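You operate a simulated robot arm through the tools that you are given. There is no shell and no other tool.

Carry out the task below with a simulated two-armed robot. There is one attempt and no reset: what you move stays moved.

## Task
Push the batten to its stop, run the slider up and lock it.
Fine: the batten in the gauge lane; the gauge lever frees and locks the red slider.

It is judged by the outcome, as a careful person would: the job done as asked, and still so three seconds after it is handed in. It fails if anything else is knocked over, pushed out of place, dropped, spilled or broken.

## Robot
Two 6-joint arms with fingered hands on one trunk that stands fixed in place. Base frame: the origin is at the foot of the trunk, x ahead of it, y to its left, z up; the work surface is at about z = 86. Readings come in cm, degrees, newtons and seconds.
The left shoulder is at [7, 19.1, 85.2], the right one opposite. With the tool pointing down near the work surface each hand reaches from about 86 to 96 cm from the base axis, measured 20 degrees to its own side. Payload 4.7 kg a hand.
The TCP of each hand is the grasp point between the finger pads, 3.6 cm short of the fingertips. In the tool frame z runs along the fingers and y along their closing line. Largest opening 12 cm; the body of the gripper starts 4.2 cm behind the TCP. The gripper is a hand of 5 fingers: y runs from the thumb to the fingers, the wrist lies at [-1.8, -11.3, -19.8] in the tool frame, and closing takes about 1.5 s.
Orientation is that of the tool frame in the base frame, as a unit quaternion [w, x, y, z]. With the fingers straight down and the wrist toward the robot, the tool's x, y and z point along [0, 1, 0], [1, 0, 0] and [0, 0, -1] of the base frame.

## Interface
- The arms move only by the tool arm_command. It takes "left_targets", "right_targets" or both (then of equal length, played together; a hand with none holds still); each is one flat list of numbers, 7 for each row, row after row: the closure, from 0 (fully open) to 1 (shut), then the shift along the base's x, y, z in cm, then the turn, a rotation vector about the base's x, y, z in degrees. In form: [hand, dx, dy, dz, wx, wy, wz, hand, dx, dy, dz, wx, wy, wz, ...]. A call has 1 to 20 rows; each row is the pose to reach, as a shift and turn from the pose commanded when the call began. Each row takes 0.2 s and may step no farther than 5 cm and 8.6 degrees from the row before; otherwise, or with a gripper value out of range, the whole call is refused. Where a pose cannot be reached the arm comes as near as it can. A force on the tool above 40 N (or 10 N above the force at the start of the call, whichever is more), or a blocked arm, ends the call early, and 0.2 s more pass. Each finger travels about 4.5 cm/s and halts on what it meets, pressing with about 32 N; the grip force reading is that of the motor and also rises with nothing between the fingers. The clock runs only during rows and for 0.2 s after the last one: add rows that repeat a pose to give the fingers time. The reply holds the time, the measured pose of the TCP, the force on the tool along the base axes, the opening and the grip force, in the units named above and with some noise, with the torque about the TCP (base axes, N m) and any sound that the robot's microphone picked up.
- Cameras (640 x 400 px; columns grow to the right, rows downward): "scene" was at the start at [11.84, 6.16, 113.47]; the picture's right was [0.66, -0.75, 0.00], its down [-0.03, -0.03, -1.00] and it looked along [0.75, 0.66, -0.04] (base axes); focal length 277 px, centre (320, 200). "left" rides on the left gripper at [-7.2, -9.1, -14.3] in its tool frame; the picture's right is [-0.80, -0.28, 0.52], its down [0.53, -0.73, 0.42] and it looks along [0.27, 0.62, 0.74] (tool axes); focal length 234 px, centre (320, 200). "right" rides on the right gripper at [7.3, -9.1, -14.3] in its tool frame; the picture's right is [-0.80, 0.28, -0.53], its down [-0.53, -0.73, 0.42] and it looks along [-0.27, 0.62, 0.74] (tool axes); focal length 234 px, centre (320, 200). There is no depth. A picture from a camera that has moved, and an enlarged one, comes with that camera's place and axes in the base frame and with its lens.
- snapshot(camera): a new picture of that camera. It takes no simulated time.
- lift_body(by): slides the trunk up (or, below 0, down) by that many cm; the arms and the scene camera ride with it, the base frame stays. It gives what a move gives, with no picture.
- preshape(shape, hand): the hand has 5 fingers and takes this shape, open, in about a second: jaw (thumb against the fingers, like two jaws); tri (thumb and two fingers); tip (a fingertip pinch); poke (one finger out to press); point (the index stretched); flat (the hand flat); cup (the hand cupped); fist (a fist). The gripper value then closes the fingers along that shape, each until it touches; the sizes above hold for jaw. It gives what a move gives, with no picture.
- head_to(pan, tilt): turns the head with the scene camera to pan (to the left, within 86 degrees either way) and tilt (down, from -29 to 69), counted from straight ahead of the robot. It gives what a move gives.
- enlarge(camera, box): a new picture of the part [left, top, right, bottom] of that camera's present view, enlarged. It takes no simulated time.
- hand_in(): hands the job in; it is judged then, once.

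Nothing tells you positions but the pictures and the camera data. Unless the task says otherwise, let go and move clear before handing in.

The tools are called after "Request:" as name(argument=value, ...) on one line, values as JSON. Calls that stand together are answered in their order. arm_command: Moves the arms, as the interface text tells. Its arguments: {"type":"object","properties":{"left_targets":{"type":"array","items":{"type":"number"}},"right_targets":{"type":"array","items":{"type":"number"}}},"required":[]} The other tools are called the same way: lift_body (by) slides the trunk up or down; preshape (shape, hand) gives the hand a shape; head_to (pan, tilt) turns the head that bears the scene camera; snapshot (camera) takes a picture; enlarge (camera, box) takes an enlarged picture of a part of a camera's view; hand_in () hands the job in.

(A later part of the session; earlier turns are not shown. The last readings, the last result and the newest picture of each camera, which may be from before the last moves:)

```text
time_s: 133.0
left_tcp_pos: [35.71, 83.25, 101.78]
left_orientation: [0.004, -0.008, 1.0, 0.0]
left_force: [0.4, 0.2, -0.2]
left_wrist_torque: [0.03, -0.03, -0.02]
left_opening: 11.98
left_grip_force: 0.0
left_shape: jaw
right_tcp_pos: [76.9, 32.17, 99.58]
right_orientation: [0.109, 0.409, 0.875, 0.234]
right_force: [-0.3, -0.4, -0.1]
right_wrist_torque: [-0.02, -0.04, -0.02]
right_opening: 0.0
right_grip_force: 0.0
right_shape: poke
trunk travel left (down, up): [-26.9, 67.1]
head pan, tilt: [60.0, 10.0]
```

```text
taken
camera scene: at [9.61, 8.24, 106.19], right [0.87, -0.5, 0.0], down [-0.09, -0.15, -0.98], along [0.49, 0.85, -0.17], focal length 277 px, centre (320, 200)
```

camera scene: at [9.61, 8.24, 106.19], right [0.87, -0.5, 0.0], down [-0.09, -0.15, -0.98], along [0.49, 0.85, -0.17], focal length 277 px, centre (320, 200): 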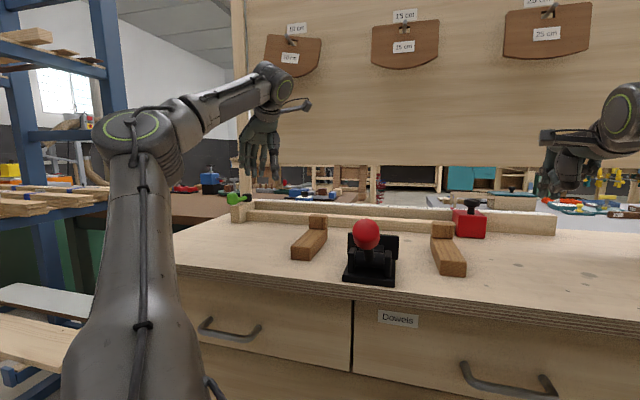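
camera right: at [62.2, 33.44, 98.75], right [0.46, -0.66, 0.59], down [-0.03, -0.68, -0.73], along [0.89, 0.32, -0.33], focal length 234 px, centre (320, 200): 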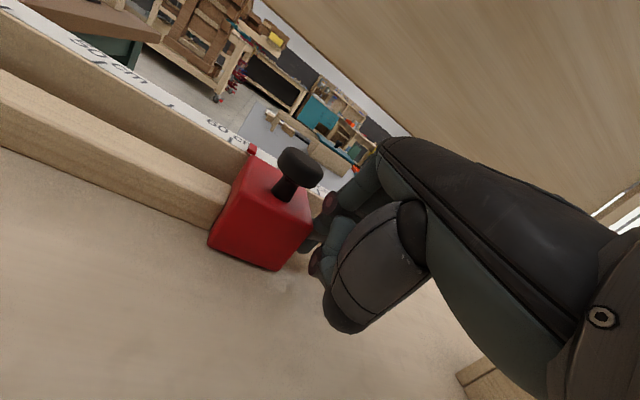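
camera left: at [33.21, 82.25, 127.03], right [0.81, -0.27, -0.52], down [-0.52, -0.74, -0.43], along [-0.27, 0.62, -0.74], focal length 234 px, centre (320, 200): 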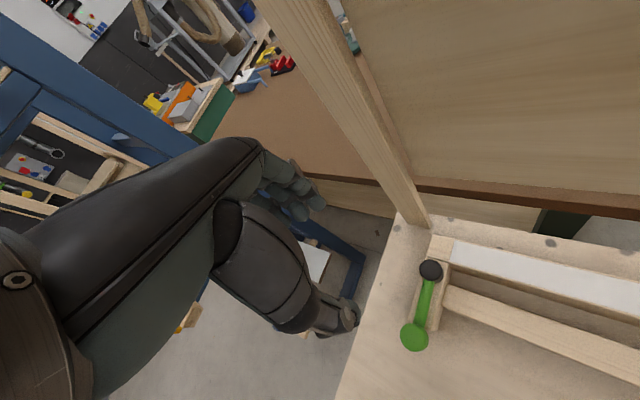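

Good, everything is clear. Now I'll turn the hand to about 140° and shift left so the open jaw is above the lever.

Request:
arm_command(left_targets=[0, -0.4, 0, 0, 0, 0, 7, 0, -0.8, 0.1, 0, 0, 0, 14, 0, -1.2, 0.2, 0, 0, 0, 21, 0, -2, 0.4, 0, 0, 0, 28, 0, -3, 0.8, 0, 0, 0, 35, 0, -4, 1.2, 0, 0, 0, 42, 0, -5.2, 1.8, 0, 0, 0, 49])

Request:
enlarge(camera="scene", box=[190, 100, 350, 230])

Request:
snapshot(camera="left")

```text
time_s: 134.6
left_tcp_pos: [30.51, 85.37, 101.78]
left_orientation: [0.003, -0.422, 0.907, 0.001]
left_force: [0.4, -0.4, 0.0]
left_wrist_torque: [0.02, 0.0, 0.01]
left_opening: 11.94
left_grip_force: 0.1
left_shape: jaw
right_tcp_pos: [76.99, 32.13, 99.55]
right_orientation: [0.109, 0.408, 0.876, 0.235]
right_force: [0.0, 0.0, 0.0]
right_wrist_torque: [0.0, 0.02, 0.01]
right_opening: 0.02
right_grip_force: 0.0
right_shape: poke
trunk travel left (down, up): [-26.9, 67.1]
head pan, tilt: [60.0, 10.0]
```

```text
3.08 times, centred on (270, 165) of scene
camera zoom: at [9.66, 8.27, 106.17], right [0.87, -0.5, 0.0], down [-0.09, -0.15, -0.98], along [0.49, 0.85, -0.17], focal length 851 px, centre (474, 308)
```

zoom: 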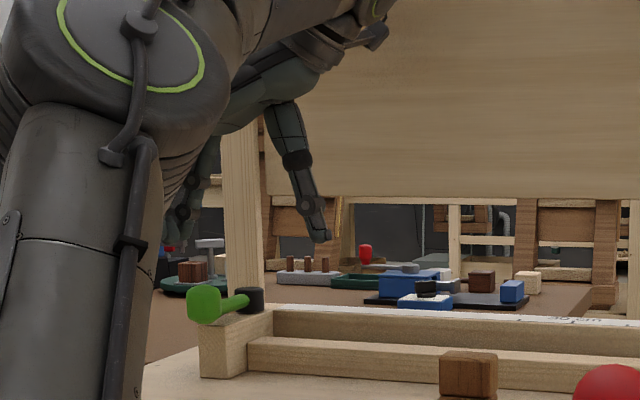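

```text
taken
camera left: at [42.17, 84.89, 116.29], right [0.73, 0.44, -0.52], down [0.22, -0.88, -0.43], along [-0.64, 0.2, -0.74], focal length 234 px, centre (320, 200)
```

left: 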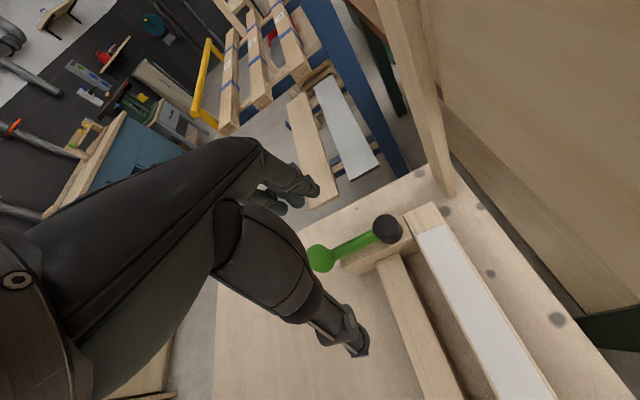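

The jaw is right over the lever, fingers on the outer side and thumb on the near side. I'll shift slightly and descend.

Request:
arm_command(left_targets=[0, -0.8, -0.9, 0, 0, 0, 0, 0, -0.8, -0.9, -2, 0, 0, 0, 0, -0.8, -0.9, -4, 0, 0, 0, 0, -0.8, -0.9, -5.8, 0, 0, 0])

Request:
enlarge(camera="scene", box=[190, 100, 350, 230])

Request:
enlarge(camera="left", box=[240, 150, 480, 350])

```text
time_s: 135.6
left_tcp_pos: [30.65, 85.06, 96.18]
left_orientation: [0.003, -0.421, 0.907, 0.002]
left_force: [0.4, 0.3, 0.3]
left_wrist_torque: [0.0, -0.02, 0.0]
left_opening: 11.97
left_grip_force: 0.1
left_shape: jaw
left hand out of reach, approached as far as the arm can: row 2, 3, 4
right_tcp_pos: [76.93, 32.12, 99.56]
right_orientation: [0.109, 0.409, 0.875, 0.235]
right_force: [-0.1, -0.6, 0.4]
right_wrist_torque: [-0.02, 0.01, -0.02]
right_opening: 0.0
right_grip_force: 0.1
right_shape: poke
trunk travel left (down, up): [-26.9, 67.1]
head pan, tilt: [60.0, 10.0]
```

```text
3.08 times, centred on (270, 165) of scene
camera zoom: at [9.66, 8.3, 106.17], right [0.87, -0.5, 0.0], down [-0.09, -0.15, -0.98], along [0.49, 0.85, -0.17], focal length 851 px, centre (474, 308)
```

zoom: 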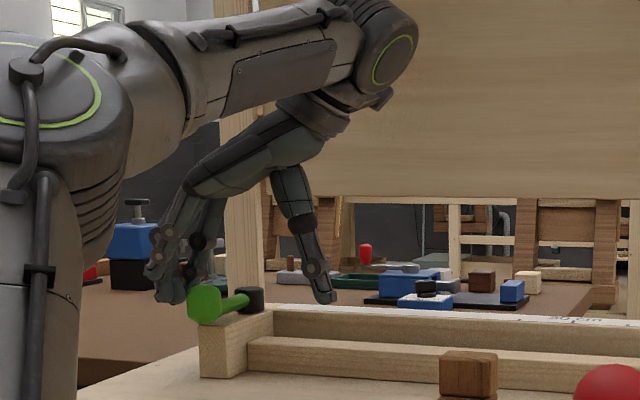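

```text
2.00 times, centred on (360, 250) of left
camera zoom: at [42.35, 84.55, 110.73], right [0.73, 0.44, -0.52], down [0.22, -0.88, -0.43], along [-0.64, 0.2, -0.74], focal length 468 px, centre (240, 100)
```

zoom: 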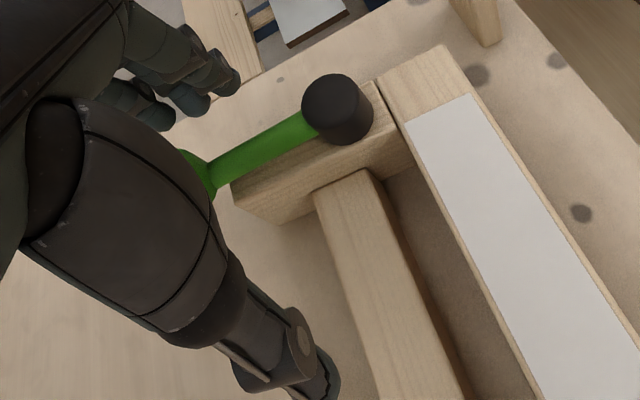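

The lever lies between the fingers (outer side) and the thumb. Closing the hand should draw the lever back toward the right.

Request:
arm_command(left_targets=[0.15, 0, 0, 0, 0, 0, 0, 0.3, 0, 0, 0, 0, 0, 0, 0.4, 0, 0, 0, 0, 0, 0, 0.5, 0, 0, 0, 0, 0, 0, 0.6, 0, 0, 0, 0, 0, 0, 0.7, 0, 0, 0, 0, 0, 0, 0.7, 0, 0, 0, 0, 0, 0])

Request:
enlarge(camera="scene", box=[190, 100, 350, 230])

Request:
enlarge(camera="left", box=[240, 150, 480, 350])

```text
time_s: 137.2
left_tcp_pos: [30.72, 85.09, 96.29]
left_orientation: [0.002, -0.421, 0.907, 0.0]
left_force: [0.2, 0.0, -0.7]
left_wrist_torque: [0.01, 0.02, 0.0]
left_opening: 3.65
left_grip_force: 0.1
left_shape: jaw
right_tcp_pos: [76.87, 32.25, 99.61]
right_orientation: [0.109, 0.409, 0.875, 0.235]
right_force: [0.0, -0.4, -0.1]
right_wrist_torque: [0.01, -0.01, 0.01]
right_opening: 0.0
right_grip_force: 0.2
right_shape: poke
trunk travel left (down, up): [-26.9, 67.1]
head pan, tilt: [60.0, 10.0]
```

```text
3.08 times, centred on (270, 165) of scene
camera zoom: at [9.63, 8.26, 106.17], right [0.87, -0.5, 0.0], down [-0.09, -0.15, -0.98], along [0.49, 0.85, -0.17], focal length 851 px, centre (474, 308)
```

zoom: 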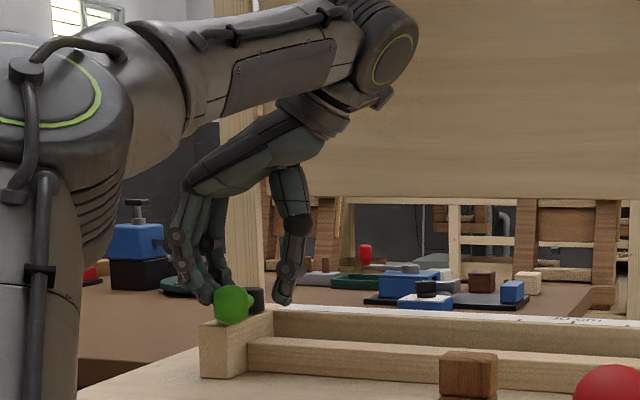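

```text
2.00 times, centred on (360, 250) of left
camera zoom: at [42.32, 84.5, 110.8], right [0.73, 0.44, -0.52], down [0.22, -0.88, -0.43], along [-0.64, 0.2, -0.74], focal length 468 px, centre (240, 100)
```

zoom: 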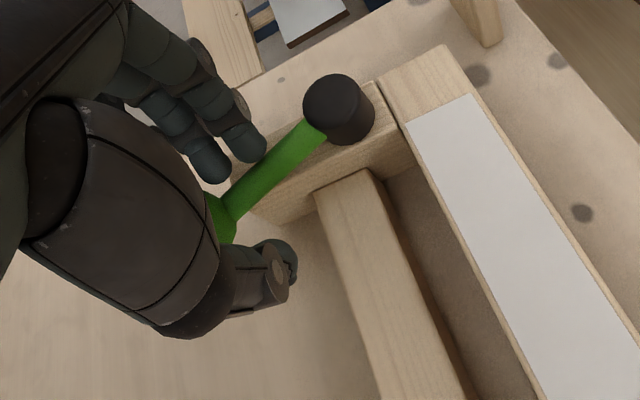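

The lever is swinging back with the closing fingers. I'll close fully to bring it as far as this grip can.

Request:
arm_command(left_targets=[0.8, 0, 0, 0, 0, 0, 0, 0.9, 0, 0, 0, 0, 0, 0, 1, 0, 0, 0, 0, 0, 0, 1, 0, 0, 0, 0, 0, 0, 1, 0, 0, 0, 0, 0, 0])

Request:
enlarge(camera="scene", box=[190, 100, 350, 230])

Request:
enlarge(camera="left", box=[240, 150, 480, 350])

```text
time_s: 138.4
left_tcp_pos: [30.54, 84.82, 96.48]
left_orientation: [0.003, -0.422, 0.907, 0.0]
left_force: [-1.1, 0.7, 3.0]
left_wrist_torque: [0.04, -0.01, 0.06]
left_opening: 0.01
left_grip_force: 32.4
left_shape: jaw
right_tcp_pos: [76.92, 32.2, 99.58]
right_orientation: [0.109, 0.409, 0.875, 0.235]
right_force: [0.6, -0.2, 0.8]
right_wrist_torque: [-0.03, -0.02, -0.01]
right_opening: 0.01
right_grip_force: 0.0
right_shape: poke
trunk travel left (down, up): [-26.9, 67.1]
head pan, tilt: [60.0, 10.0]
```

```text
3.08 times, centred on (270, 165) of scene
camera zoom: at [9.61, 8.24, 106.17], right [0.87, -0.5, 0.0], down [-0.09, -0.15, -0.98], along [0.49, 0.85, -0.17], focal length 851 px, centre (474, 308)
```

zoom: 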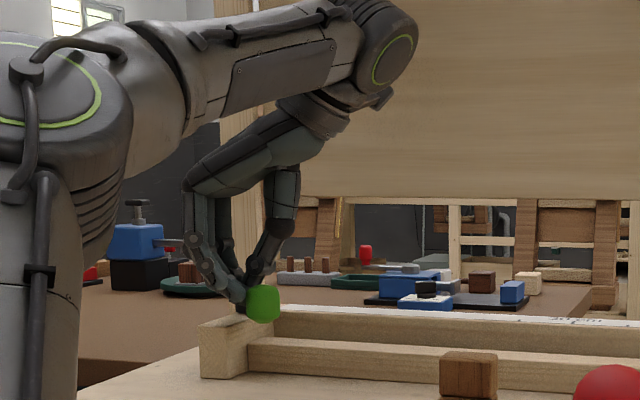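

```text
2.00 times, centred on (360, 250) of left
camera zoom: at [42.3, 84.48, 110.82], right [0.73, 0.44, -0.52], down [0.22, -0.88, -0.43], along [-0.64, 0.2, -0.74], focal length 468 px, centre (240, 100)
```

zoom: 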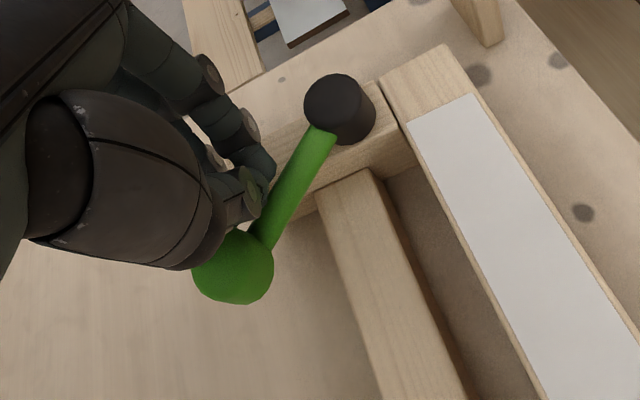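

The closed hand is now wholly on the left side of the lever, which is back to within about 35° of its first position. I'll now push it to the right with the closed fingers, following its arc.

Request:
arm_command(left_targets=[1, 0.5, 0, -0.4, 0, 0, 0, 1, 1, 0.1, -0.8, 0, 0, 0, 1, 1.5, 0.2, -1, 0, 0, 0, 1, 2, 0.35, -1, 0, 0, 0, 1, 2.5, 0.5, -1, 0, 0, 0, 1, 3, 0.7, -1, 0, 0, 0])

Request:
enlarge(camera="scene", box=[190, 100, 350, 230])

Request:
enlarge(camera="left", box=[240, 150, 480, 350])

```text
time_s: 139.8
left_tcp_pos: [33.28, 85.46, 95.4]
left_orientation: [0.002, -0.424, 0.906, 0.001]
left_force: [-30.9, -20.2, -1.1]
left_wrist_torque: [-0.65, 0.88, 0.5]
left_opening: 0.0
left_grip_force: 32.0
left_shape: jaw
right_tcp_pos: [76.65, 31.95, 99.9]
right_orientation: [0.11, 0.409, 0.875, 0.236]
right_force: [0.0, -0.5, 0.6]
right_wrist_torque: [-0.01, 0.0, 0.02]
right_opening: 0.02
right_grip_force: 0.0
right_shape: poke
trunk travel left (down, up): [-26.9, 67.1]
head pan, tilt: [60.0, 10.0]
```

```text
3.08 times, centred on (270, 165) of scene
camera zoom: at [9.2, 8.02, 106.22], right [0.87, -0.5, 0.0], down [-0.08, -0.15, -0.99], along [0.49, 0.85, -0.17], focal length 851 px, centre (474, 308)
```

zoom: 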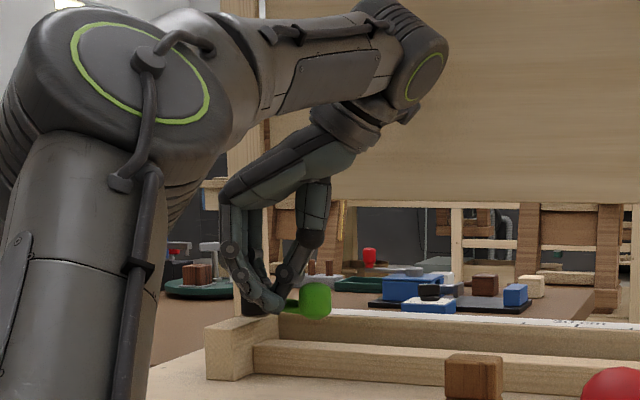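

```text
2.00 times, centred on (360, 250) of left
camera zoom: at [44.84, 85.02, 109.94], right [0.73, 0.44, -0.52], down [0.22, -0.88, -0.43], along [-0.65, 0.19, -0.74], focal length 468 px, centre (240, 100)
```

zoom: 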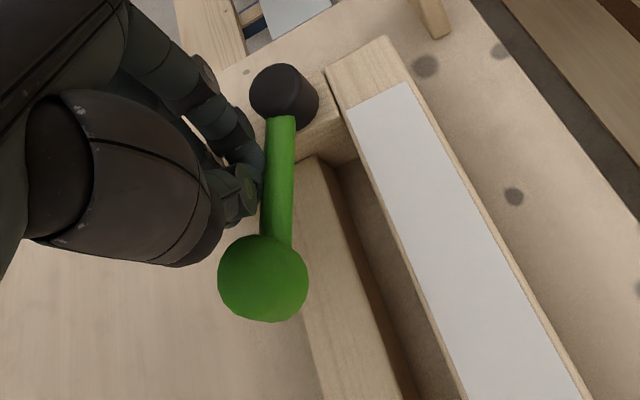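

The force rose to about 37 N and the lever is back where it started, at its end stop, so it should be locked. I'll back the hand off and look.

Request:
arm_command(left_targets=[1, -0.8, -0.2, 0, 0, 0, 0, 1, -1.6, -0.2, 0.5, 0, 0, 0, 1, -2, 0, 2.5, 0, 0, 0, 1, -2, 0.3, 5, 0, 0, 0])

Request:
enlarge(camera="scene", box=[190, 100, 350, 230])

Request:
snapshot(camera="left")

Request:
snapshot(camera="scene")

```text
time_s: 140.8
left_tcp_pos: [31.74, 85.93, 100.12]
left_orientation: [0.004, -0.421, 0.907, 0.002]
left_force: [0.0, 0.1, -0.8]
left_wrist_torque: [-0.01, 0.04, -0.02]
left_opening: 0.03
left_grip_force: 31.3
left_shape: jaw
right_tcp_pos: [77.03, 32.04, 99.54]
right_orientation: [0.109, 0.411, 0.875, 0.234]
right_force: [-0.3, -0.1, 0.2]
right_wrist_torque: [0.03, 0.01, -0.01]
right_opening: 0.03
right_grip_force: 0.1
right_shape: poke
trunk travel left (down, up): [-26.9, 67.1]
head pan, tilt: [60.0, 10.0]
```

```text
3.08 times, centred on (270, 165) of scene
camera zoom: at [9.69, 8.22, 106.17], right [0.87, -0.5, 0.0], down [-0.09, -0.15, -0.98], along [0.49, 0.85, -0.17], focal length 851 px, centre (474, 308)
```

zoom: 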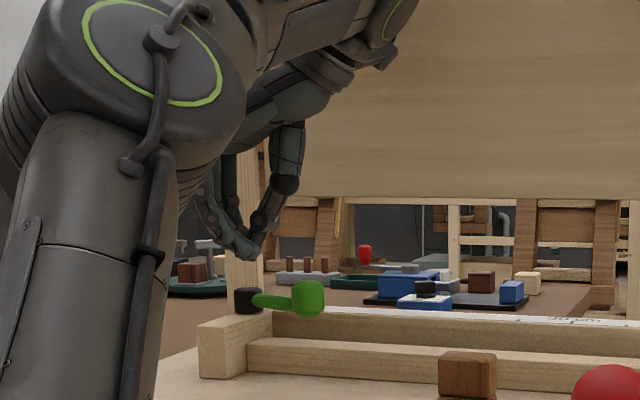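

```text
taken
camera left: at [43.36, 85.4, 114.65], right [0.73, 0.44, -0.52], down [0.22, -0.88, -0.43], along [-0.64, 0.2, -0.74], focal length 234 px, centre (320, 200)
```

left: 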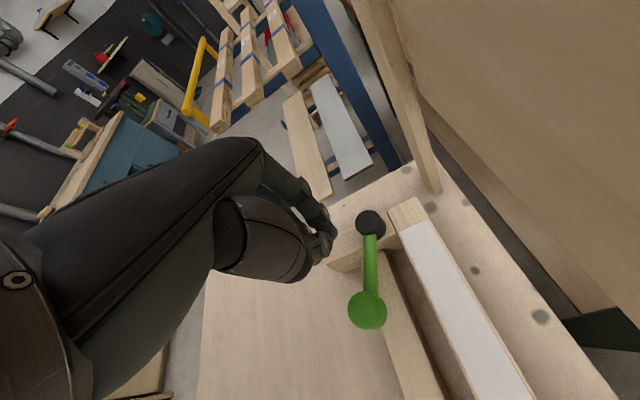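

```text
taken
camera scene: at [9.69, 8.22, 106.17], right [0.87, -0.5, 0.0], down [-0.09, -0.15, -0.98], along [0.49, 0.85, -0.17], focal length 277 px, centre (320, 200)
```

scene: 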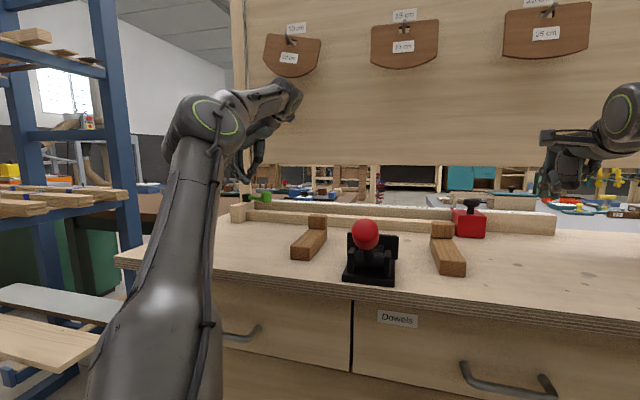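

The lever sits exactly in its original position. I'll withdraw the left arm along the same safe path it came by, away from the panel.

Request:
arm_command(left_targets=[1, 0.5, -0.2, 1.5, 0, 0, -5, 1, 1.2, -0.6, 1.7, 0, 0, -12, 1, 1.8, -1, 1.7, 0, 0, -19, 1, 2.4, -1.5, 1.7, 0, 0, -26, 1, 3, -2, 1.7, 0, 0, -33, 1, 3.5, -2.3, 1.7, 0, 0, -40, 1, 4, -2.7, 1.7, 0, 0, -49])

Request:
snapshot(camera="scene")

```text
refused: row 7 steps farther than a row can; nothing moved
```

```text
taken
camera scene: at [9.69, 8.22, 106.17], right [0.87, -0.5, 0.0], down [-0.09, -0.15, -0.98], along [0.49, 0.85, -0.17], focal length 277 px, centre (320, 200)
```

scene: 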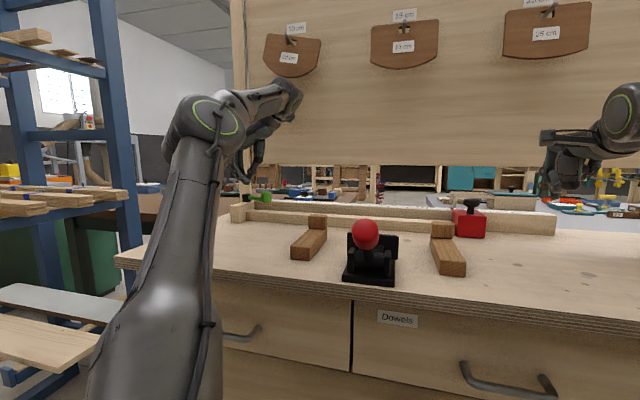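

One turn step was a hair too large; I'll repeat it with an extra row.

Request:
arm_command(left_targets=[1, 0.5, -0.2, 1.5, 0, 0, -5, 1, 1.2, -0.6, 1.7, 0, 0, -12, 1, 1.8, -1, 1.7, 0, 0, -19, 1, 2.4, -1.5, 1.7, 0, 0, -26, 1, 3, -2, 1.7, 0, 0, -33, 1, 3.5, -2.3, 1.7, 0, 0, -40, 1, 4, -2.7, 1.7, 0, 0, -48])

Request:
lift_body(by=6)

Request:
arm_command(left_targets=[1, 1, -3, 1, 0, 0, -6, 1, 2, -6, 2, 0, 0, -12, 1, 3, -9, 3, 0, 0, -18, 1, 4, -12, 4, 0, 0, -24, 1, 5, -15, 5, 0, 0, -30, 1, 6, -18, 6, 0, 0, -36, 1, 7, -21, 7, 0, 0, -42])

Request:
snapshot(camera="scene")

```text
time_s: 142.4
left_tcp_pos: [35.8, 83.21, 101.74]
left_orientation: [0.003, -0.016, 1.0, 0.0]
left_force: [-1.0, 0.1, 0.4]
left_wrist_torque: [-0.02, 0.0, -0.01]
left_opening: 0.0
left_grip_force: 32.4
left_shape: jaw
right_tcp_pos: [76.99, 32.11, 99.52]
right_orientation: [0.108, 0.409, 0.875, 0.235]
right_force: [0.7, 0.2, -0.4]
right_wrist_torque: [-0.03, 0.01, -0.01]
right_opening: 0.0
right_grip_force: 0.1
right_shape: poke
trunk travel left (down, up): [-26.9, 67.1]
head pan, tilt: [60.0, 10.0]
```

```text
time_s: 143.4
left_tcp_pos: [35.76, 83.27, 107.76]
left_orientation: [0.003, -0.016, 1.0, 0.001]
left_force: [1.2, -0.9, 0.2]
left_wrist_torque: [-0.03, 0.0, 0.0]
left_opening: 0.0
left_grip_force: 32.4
left_shape: jaw
right_tcp_pos: [76.94, 32.18, 105.58]
right_orientation: [0.108, 0.408, 0.875, 0.236]
right_force: [1.0, 0.2, 0.2]
right_wrist_torque: [-0.03, 0.02, 0.01]
right_opening: 0.0
right_grip_force: 0.1
right_shape: poke
trunk travel left (down, up): [-32.9, 61.1]
head pan, tilt: [60.0, 10.0]
```

```text
time_s: 145.0
left_tcp_pos: [42.7, 61.89, 114.86]
left_orientation: [0.003, 0.344, 0.939, 0.0]
left_force: [0.5, -0.6, 0.4]
left_wrist_torque: [0.03, 0.04, 0.01]
left_opening: 0.0
left_grip_force: 31.4
left_shape: jaw
right_tcp_pos: [76.94, 31.95, 105.73]
right_orientation: [0.109, 0.409, 0.875, 0.236]
right_force: [-0.8, -0.1, 0.3]
right_wrist_torque: [0.04, -0.02, 0.0]
right_opening: 0.01
right_grip_force: 0.0
right_shape: poke
trunk travel left (down, up): [-32.9, 61.1]
head pan, tilt: [60.0, 10.0]
```

```text
taken
camera scene: at [9.64, 8.14, 112.18], right [0.87, -0.5, 0.0], down [-0.09, -0.15, -0.98], along [0.49, 0.85, -0.17], focal length 277 px, centre (320, 200)
```

scene: 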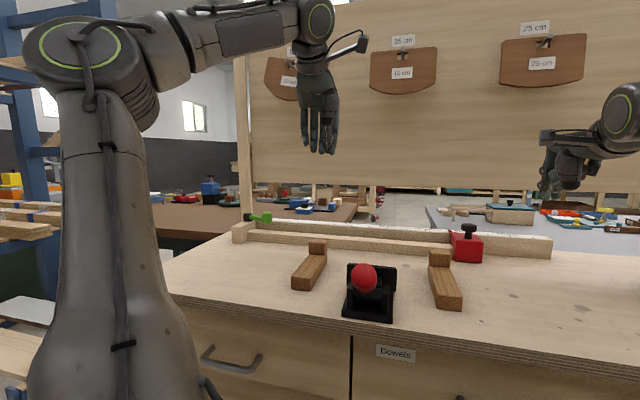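

Left arm is clear. Now I'll put the head in exactly its starting pose to compare the box and everything else with the first picture.

Request:
head_to(pan=41, tilt=2.2)

Request:
snapshot(camera="scene")

Request:
enlarge(camera="scene", box=[270, 230, 470, 390])

Request:
enlarge(camera="scene", box=[440, 230, 640, 390])

Request:
enlarge(camera="scene", box=[80, 230, 280, 390])

```text
time_s: 145.8
left_tcp_pos: [42.73, 62.01, 114.77]
left_orientation: [0.003, 0.343, 0.939, -0.001]
left_force: [-0.1, -0.1, -0.8]
left_wrist_torque: [-0.01, 0.0, 0.04]
left_opening: 0.0
left_grip_force: 32.5
left_shape: jaw
right_tcp_pos: [76.96, 31.99, 105.55]
right_orientation: [0.11, 0.409, 0.875, 0.235]
right_force: [-0.5, -0.1, 0.8]
right_wrist_torque: [0.0, -0.01, 0.01]
right_opening: 0.0
right_grip_force: 0.1
right_shape: poke
trunk travel left (down, up): [-32.9, 61.1]
head pan, tilt: [41.0, 2.2]
```

```text
taken
camera scene: at [11.84, 6.16, 113.43], right [0.66, -0.75, 0.0], down [-0.03, -0.03, -1.0], along [0.75, 0.66, -0.04], focal length 277 px, centre (320, 200)
```

scene: 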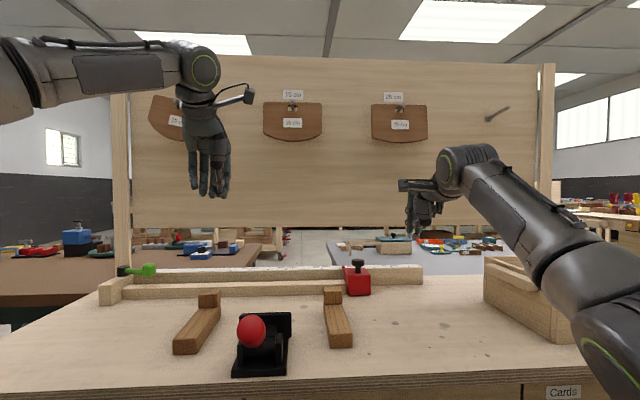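

```text
2.50 times, centred on (370, 310) of scene
camera zoom: at [11.84, 6.16, 113.43], right [0.66, -0.75, 0.0], down [-0.03, -0.03, -1.0], along [0.75, 0.66, -0.04], focal length 691 px, centre (195, -75)
```

zoom: 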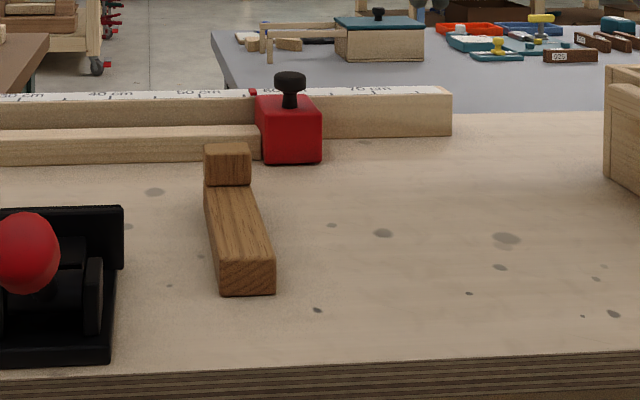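

```text
2.50 times, centred on (540, 310) of scene
camera zoom: at [11.84, 6.16, 113.43], right [0.66, -0.75, 0.0], down [-0.03, -0.03, -1.0], along [0.75, 0.66, -0.04], focal length 691 px, centre (-230, -75)
```

zoom: 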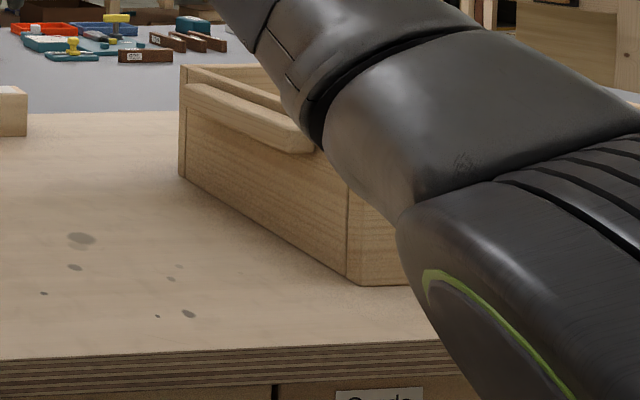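

```text
2.50 times, centred on (180, 310) of scene
camera zoom: at [11.84, 6.16, 113.43], right [0.66, -0.75, 0.0], down [-0.03, -0.03, -1.0], along [0.75, 0.66, -0.04], focal length 691 px, centre (670, -75)
```

zoom: 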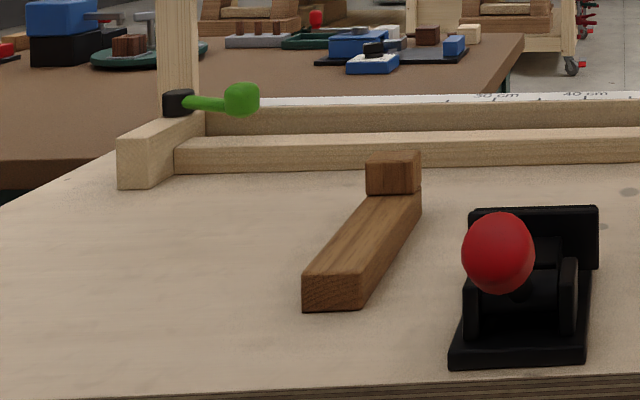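

Everything but the box matches: lever back at its locked position, batten against the stop, slider against the batten. The box seems about 1 cm to the right of where it was; I'll bring the right hand back to its starting pose to compare with its first picture precisely.

Request:
arm_command(right_targets=[0, -0.5, -3, 3, -4.8, 5.8, 0, 0, -1, -6, 6, -9.6, 11.6, 0, 0, -2, -10, 9, -14.4, 17.4, 0, 0, -3, -14, 11, -19.1, 23.2, 0, 0, -4, -18, 11, -19.1, 23.2, 0, 0, -5, -22, 11, -19.1, 23.2, 0, 0, -6, -26, 11, -19.1, 23.2, 0])

Request:
arm_command(right_targets=[0, 0, -1, 0, 0, 0, -8, 0, 0, -2, 0, 0, 0, -16, 0, 0, -3, 0, 0, 0, -24, 0, 0, -4, 0, 0, 0, -32, 0, 0, -4, 0, 0, 0, -39])

```text
refused: row 3 steps farther than a row can; nothing moved
```

```text
time_s: 147.0
left_tcp_pos: [42.75, 61.97, 114.87]
left_orientation: [0.004, 0.343, 0.939, 0.0]
left_force: [0.7, 0.0, 0.0]
left_wrist_torque: [-0.01, 0.0, -0.02]
left_opening: 0.01
left_grip_force: 32.4
left_shape: jaw
right_tcp_pos: [78.12, 25.3, 105.07]
right_orientation: [0.175, 0.689, 0.68, 0.183]
right_force: [-0.1, -0.4, 0.3]
right_wrist_torque: [-0.03, 0.02, -0.02]
right_opening: 0.0
right_grip_force: 0.1
right_shape: poke
right hand out of reach, approached as far as the arm can: row 5
trunk travel left (down, up): [-32.9, 61.1]
head pan, tilt: [41.0, 2.2]
```

Only the yaw part ran, which is fine. Now the rest back to the starting pose.

Request:
arm_command(right_targets=[0, -1, -1, 3, 0, 4.3, 0, 0, -2, -4, 5.5, 0, 8.6, 0, 0, -3, -7.5, 7.5, 0, 12.9, 0, 0, -4, -11, 9, 0, 17.2, 0, 0, -5, -14.5, 10.5, 0, 21.5, 0, 0, -6, -18, 11.5, 0, 25.8, 0, 0, -6.8, -21, 11.5, 0, 30, 0, 0, -7.4, -23.3, 11.5, 0, 30, 0])

Request:
snapshot(camera="right")

```text
time_s: 147.5
left_tcp_pos: [42.66, 61.79, 115.02]
left_orientation: [0.004, 0.344, 0.939, 0.0]
left_force: [-0.4, 0.0, 0.3]
left_wrist_torque: [0.05, -0.02, -0.02]
left_opening: 0.0
left_grip_force: 31.9
left_shape: jaw
right_tcp_pos: [80.52, 20.22, 97.01]
right_orientation: [0.099, 0.716, 0.685, 0.093]
right_force: [-1.2, -0.3, 1.4]
right_wrist_torque: [-0.01, -0.04, 0.01]
right_opening: 0.0
right_grip_force: 0.0
right_shape: poke
right hand out of reach, approached as far as the arm can: row 1, 2
trunk travel left (down, up): [-32.9, 61.1]
head pan, tilt: [41.0, 2.2]
stopped in row 2 (right hand): the arm was blocked; the commanded pose is now the measured one
```

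```text
taken
camera right: at [68.28, 28.18, 108.19], right [0.09, -0.81, 0.58], down [-0.61, -0.51, -0.61], along [0.78, -0.3, -0.54], focal length 234 px, centre (320, 200)
```

right: 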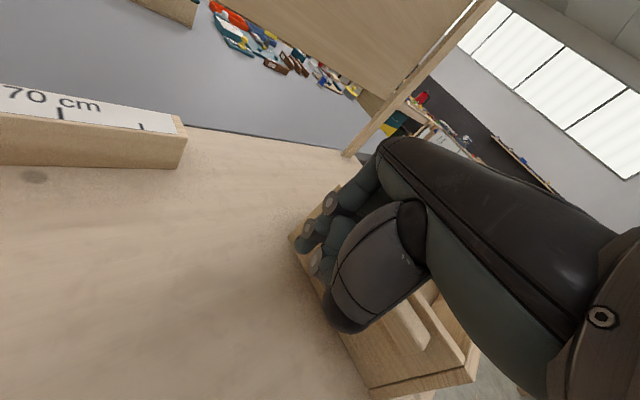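

The arm swung unexpectedly and ended lower, close to the box. I'll check the scene, then move straight up and left, away from the box.

Request:
snapshot(camera="scene")

Request:
arm_command(right_targets=[0, 0, 1.5, 1, 0, 0, 0, 0, 0, 3, 3, 0, 0, 0, 0, 0, 4, 6, 0, 0, 0, 0, 0, 4, 9, 0, 0, 0])

Request:
snapshot(camera="scene")

```text
taken
camera scene: at [11.76, 5.96, 113.45], right [0.66, -0.76, 0.0], down [-0.03, -0.02, -1.0], along [0.75, 0.66, -0.04], focal length 277 px, centre (320, 200)
```

scene: 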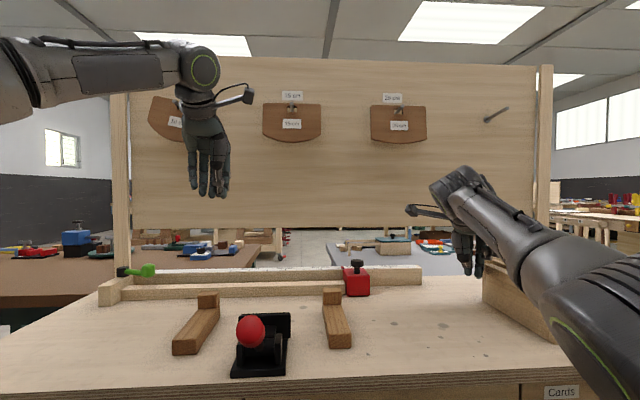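

```text
time_s: 148.7
left_tcp_pos: [42.66, 61.99, 114.71]
left_orientation: [0.005, 0.343, 0.939, -0.001]
left_force: [-0.2, 0.6, 0.4]
left_wrist_torque: [-0.03, 0.03, -0.01]
left_opening: 0.01
left_grip_force: 32.2
left_shape: jaw
right_tcp_pos: [79.26, 18.45, 98.49]
right_orientation: [0.073, 0.728, 0.678, 0.064]
right_force: [-0.6, -1.2, -0.4]
right_wrist_torque: [0.02, 0.0, 0.01]
right_opening: 0.01
right_grip_force: 0.1
right_shape: poke
right hand out of reach, approached as far as the arm can: row 1, 2, 3, 4
trunk travel left (down, up): [-32.9, 61.1]
head pan, tilt: [41.0, 2.2]
stopped in row 4 (right hand): the arm was blocked; the commanded pose is now the measured one
```

```text
taken
camera scene: at [11.85, 6.19, 113.43], right [0.66, -0.75, 0.0], down [-0.03, -0.03, -1.0], along [0.75, 0.66, -0.04], focal length 277 px, centre (320, 200)
```

scene: 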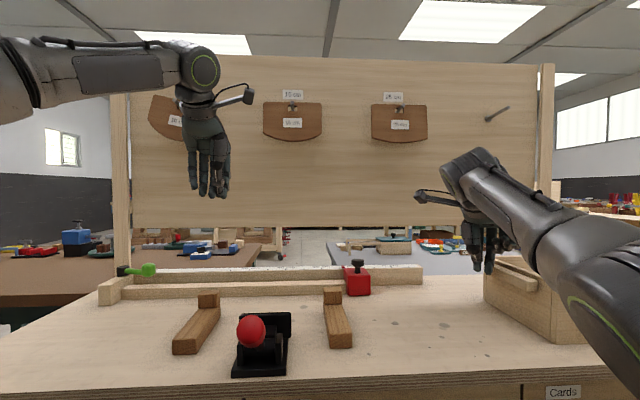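

The hand is hovering beside the box and the arm is awkward here, so I'll raise the trunk to lift everything straight up.

Request:
lift_body(by=15)

Request:
head_to(pan=25, tilt=28)

Request:
snapshot(camera="scene")

Request:
snapshot(camera="right")

```text
time_s: 150.4
left_tcp_pos: [42.73, 62.01, 129.72]
left_orientation: [0.003, 0.343, 0.939, -0.001]
left_force: [-0.4, -0.2, -0.1]
left_wrist_torque: [-0.02, 0.03, -0.02]
left_opening: 0.01
left_grip_force: 32.2
left_shape: jaw
right_tcp_pos: [79.23, 18.55, 113.47]
right_orientation: [0.076, 0.727, 0.679, 0.065]
right_force: [1.0, -0.2, -0.3]
right_wrist_torque: [0.04, 0.01, -0.01]
right_opening: 0.0
right_grip_force: 0.1
right_shape: poke
trunk travel left (down, up): [-47.9, 46.1]
head pan, tilt: [41.0, 2.2]
```

```text
time_s: 151.3
left_tcp_pos: [42.72, 62.02, 129.82]
left_orientation: [0.003, 0.343, 0.939, -0.001]
left_force: [-0.2, 0.3, -0.3]
left_wrist_torque: [-0.01, 0.01, 0.01]
left_opening: 0.0
left_grip_force: 32.3
left_shape: jaw
right_tcp_pos: [79.21, 18.4, 113.5]
right_orientation: [0.074, 0.727, 0.679, 0.064]
right_force: [1.2, -0.1, 0.4]
right_wrist_torque: [-0.03, -0.03, 0.0]
right_opening: 0.0
right_grip_force: 0.0
right_shape: poke
trunk travel left (down, up): [-47.9, 46.1]
head pan, tilt: [25.0, 28.0]
```

```text
taken
camera scene: at [13.25, 4.06, 124.27], right [0.42, -0.91, 0.0], down [-0.42, -0.2, -0.88], along [0.8, 0.37, -0.47], focal length 277 px, centre (320, 200)
```

scene: 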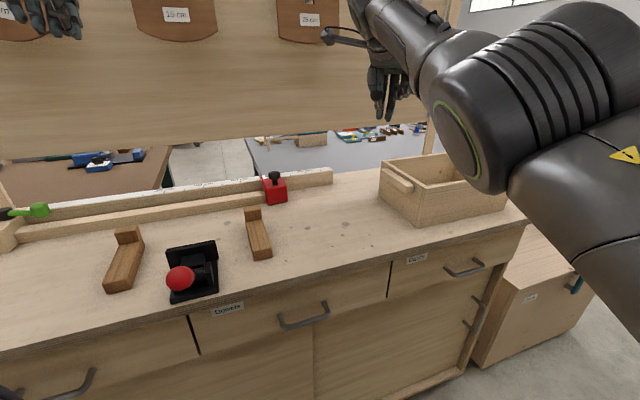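

```text
taken
camera right: at [68.11, 26.7, 125.73], right [0.12, -0.81, 0.58], down [-0.67, -0.49, -0.56], along [0.73, -0.32, -0.6], focal length 234 px, centre (320, 200)
```

right: 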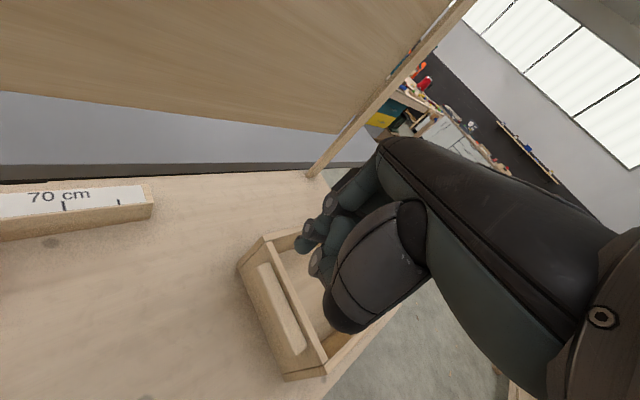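

Clear of the box. Now in small steps up and back to the starting pose of the right hand.

Request:
arm_command(right_targets=[0, 0, -0.5, 3, 0, 0, 0, 0, 0, -1, 6, 0, 0, 0, 0, -1, -2, 9, 0, 0, 0, 0, -2, -4, 12, 0, 3, 0, 0, -3, -7, 15, 0, 6, 0, 0, -5, -10, 17, 0, 9, 2, 0, -7, -13, 18, 0, 11.6, 4, 0, -8.5, -16.5, 18, 0, 11.6, 4])

Request:
snapshot(camera="right")

```text
time_s: 153.1
left_tcp_pos: [42.61, 61.83, 129.94]
left_orientation: [0.003, 0.343, 0.94, -0.001]
left_force: [0.0, -1.4, 0.2]
left_wrist_torque: [0.01, -0.01, -0.03]
left_opening: 0.02
left_grip_force: 32.2
left_shape: jaw
right_tcp_pos: [71.1, 2.25, 132.56]
right_orientation: [0.005, 0.705, 0.709, -0.007]
right_force: [0.6, -0.3, -0.1]
right_wrist_torque: [0.02, 0.01, 0.0]
right_opening: 0.03
right_grip_force: 0.1
right_shape: poke
right hand out of reach, approached as far as the arm can: row 1, 2, 3, 4, 5, 6, 7, 8
trunk travel left (down, up): [-47.9, 46.1]
head pan, tilt: [25.0, 28.0]
```

```text
taken
camera right: at [62.11, 9.67, 146.76], right [0.29, -0.79, 0.54], down [-0.73, -0.54, -0.41], along [0.62, -0.27, -0.74], focal length 234 px, centre (320, 200)
```

right: 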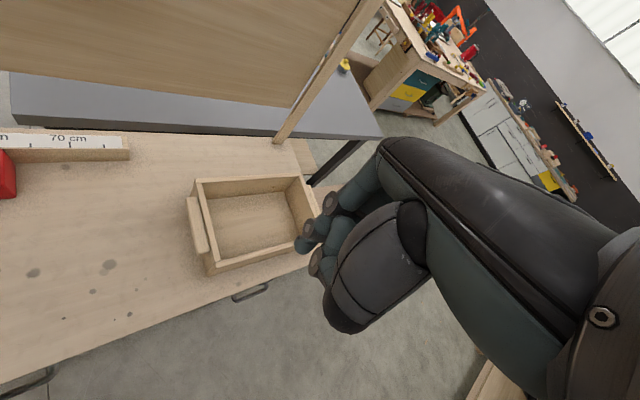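

I'll lower the trunk to its original height and set the right hand exactly to its starting pose for a like-for-like comparison.

Request:
lift_body(by=-15)

Request:
arm_command(right_targets=[0, -0.44, -0.36, -0.87, 0, 0.6, 0.3, 0, -0.44, -0.36, -0.87, 0, 0.6, 0.3])

Request:
snapshot(camera="right")

Request:
enlarge(camera="right", box=[0, 50, 240, 200])

Request:
head_to(pan=41, tilt=2.2)

Request:
snapshot(camera="scene")

```text
time_s: 154.9
left_tcp_pos: [42.79, 62.1, 114.78]
left_orientation: [0.003, 0.343, 0.939, -0.001]
left_force: [-0.7, 0.5, -0.3]
left_wrist_torque: [-0.01, 0.01, 0.0]
left_opening: 0.01
left_grip_force: 32.4
left_shape: jaw
right_tcp_pos: [71.29, 2.26, 117.41]
right_orientation: [0.004, 0.705, 0.709, -0.007]
right_force: [-0.1, 0.3, -0.4]
right_wrist_torque: [0.02, -0.05, 0.0]
right_opening: 0.0
right_grip_force: 0.1
right_shape: poke
trunk travel left (down, up): [-32.9, 61.1]
head pan, tilt: [25.0, 28.0]
```

```text
time_s: 155.5
left_tcp_pos: [42.72, 62.03, 114.83]
left_orientation: [0.004, 0.343, 0.939, -0.001]
left_force: [-1.0, -0.5, -0.1]
left_wrist_torque: [-0.01, 0.04, 0.01]
left_opening: 0.01
left_grip_force: 32.1
left_shape: jaw
right_tcp_pos: [71.4, 2.21, 116.92]
right_orientation: [-0.001, 0.704, 0.71, -0.011]
right_force: [0.2, 0.2, -0.4]
right_wrist_torque: [0.01, 0.01, 0.0]
right_opening: 0.0
right_grip_force: 0.1
right_shape: poke
right hand out of reach, approached as far as the arm can: row 1, 2
trunk travel left (down, up): [-32.9, 61.1]
head pan, tilt: [25.0, 28.0]
```

```text
taken
camera right: at [62.56, 9.64, 131.26], right [0.3, -0.79, 0.53], down [-0.73, -0.55, -0.4], along [0.61, -0.27, -0.74], focal length 234 px, centre (320, 200)
```

right: 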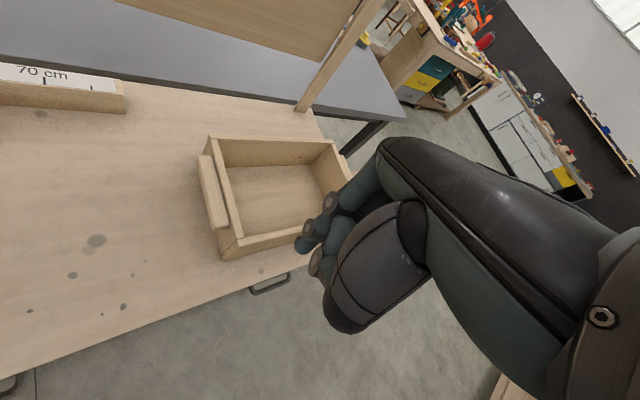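

```text
2.67 times, centred on (120, 125) of right
camera zoom: at [62.56, 9.64, 131.26], right [0.3, -0.79, 0.53], down [-0.73, -0.55, -0.4], along [0.61, -0.27, -0.74], focal length 624 px, centre (853, 400)
```

zoom: 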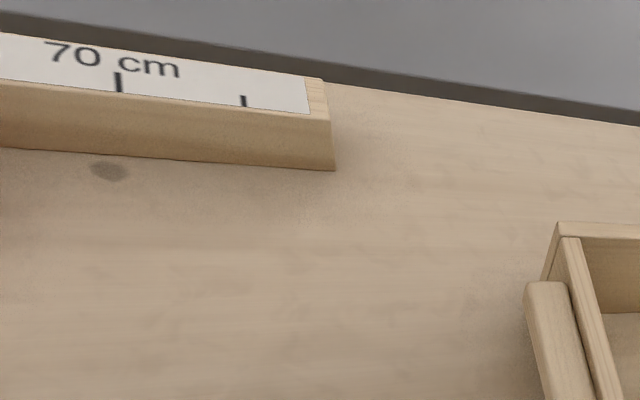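

```text
time_s: 156.4
left_tcp_pos: [42.8, 61.98, 114.83]
left_orientation: [0.003, 0.343, 0.939, 0.0]
left_force: [0.3, -0.1, -0.3]
left_wrist_torque: [0.02, 0.01, 0.01]
left_opening: 0.01
left_grip_force: 32.8
left_shape: jaw
right_tcp_pos: [71.53, 2.21, 117.02]
right_orientation: [0.0, 0.703, 0.711, -0.011]
right_force: [0.4, 0.6, 0.4]
right_wrist_torque: [-0.01, -0.01, 0.02]
right_opening: 0.0
right_grip_force: 0.1
right_shape: poke
trunk travel left (down, up): [-32.9, 61.1]
head pan, tilt: [41.0, 2.2]
```

```text
taken
camera scene: at [11.85, 6.16, 113.42], right [0.66, -0.76, 0.0], down [-0.03, -0.03, -1.0], along [0.75, 0.66, -0.04], focal length 277 px, centre (320, 200)
```

scene: 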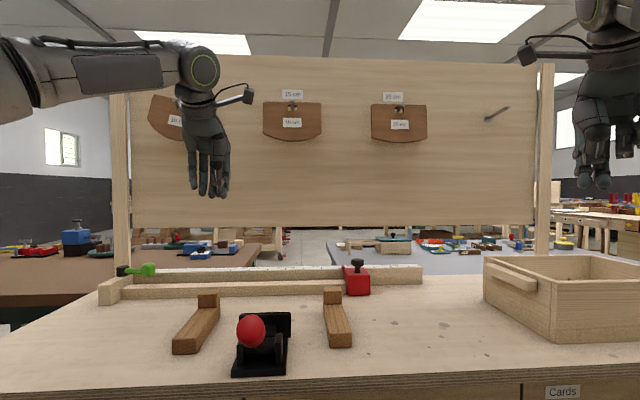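

The box is off by about 1–1.5 cm with a slight turn, and I want to see the template too. Let me look at the template closely before deciding on corrections.

Request:
enlarge(camera="scene", box=[120, 60, 280, 180])

Request:
arm_command(left_targets=[0.6, 1.5, -1.5, -1, 0, 0, -5, 0.3, 3, -3, -1, 0, 0, -10, 0, 4, -5, 0, 0, 0, -16, 0, 4, -7, 1, 0, 0, -22, 0, 4, -8, 1.5, 0, 0, -28])

Request:
enlarge(camera="scene", box=[120, 60, 280, 180])

```text
3.33 times, centred on (200, 120) of scene
camera zoom: at [11.85, 6.16, 113.42], right [0.66, -0.76, 0.0], down [-0.03, -0.03, -1.0], along [0.75, 0.66, -0.04], focal length 922 px, centre (720, 467)
```

zoom: 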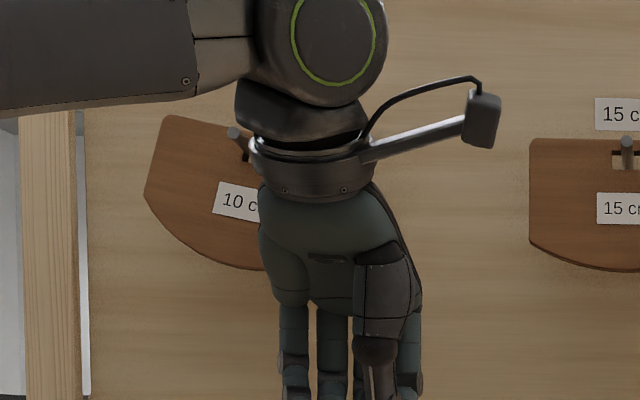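

```text
time_s: 157.6
left_tcp_pos: [45.45, 55.13, 114.91]
left_orientation: [0.003, 0.562, 0.827, -0.001]
left_force: [0.7, -0.9, -0.3]
left_wrist_torque: [0.02, -0.03, 0.02]
left_opening: 9.65
left_grip_force: 0.0
left_shape: jaw
left hand out of reach, approached as far as the arm can: row 3, 4, 5
right_tcp_pos: [71.43, 2.24, 116.97]
right_orientation: [-0.001, 0.703, 0.711, -0.012]
right_force: [1.1, 0.6, 0.3]
right_wrist_torque: [0.01, 0.0, 0.0]
right_opening: 0.0
right_grip_force: 0.0
right_shape: poke
trunk travel left (down, up): [-32.9, 61.1]
head pan, tilt: [41.0, 2.2]
```

```text
3.33 times, centred on (200, 120) of scene
camera zoom: at [11.85, 6.17, 113.43], right [0.66, -0.75, 0.0], down [-0.03, -0.03, -1.0], along [0.75, 0.66, -0.04], focal length 922 px, centre (720, 467)
```

zoom: 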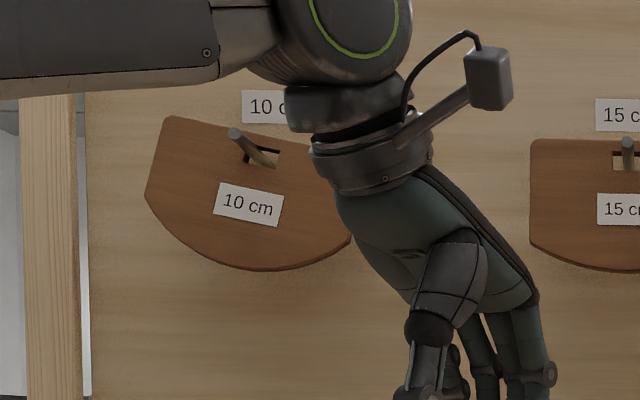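

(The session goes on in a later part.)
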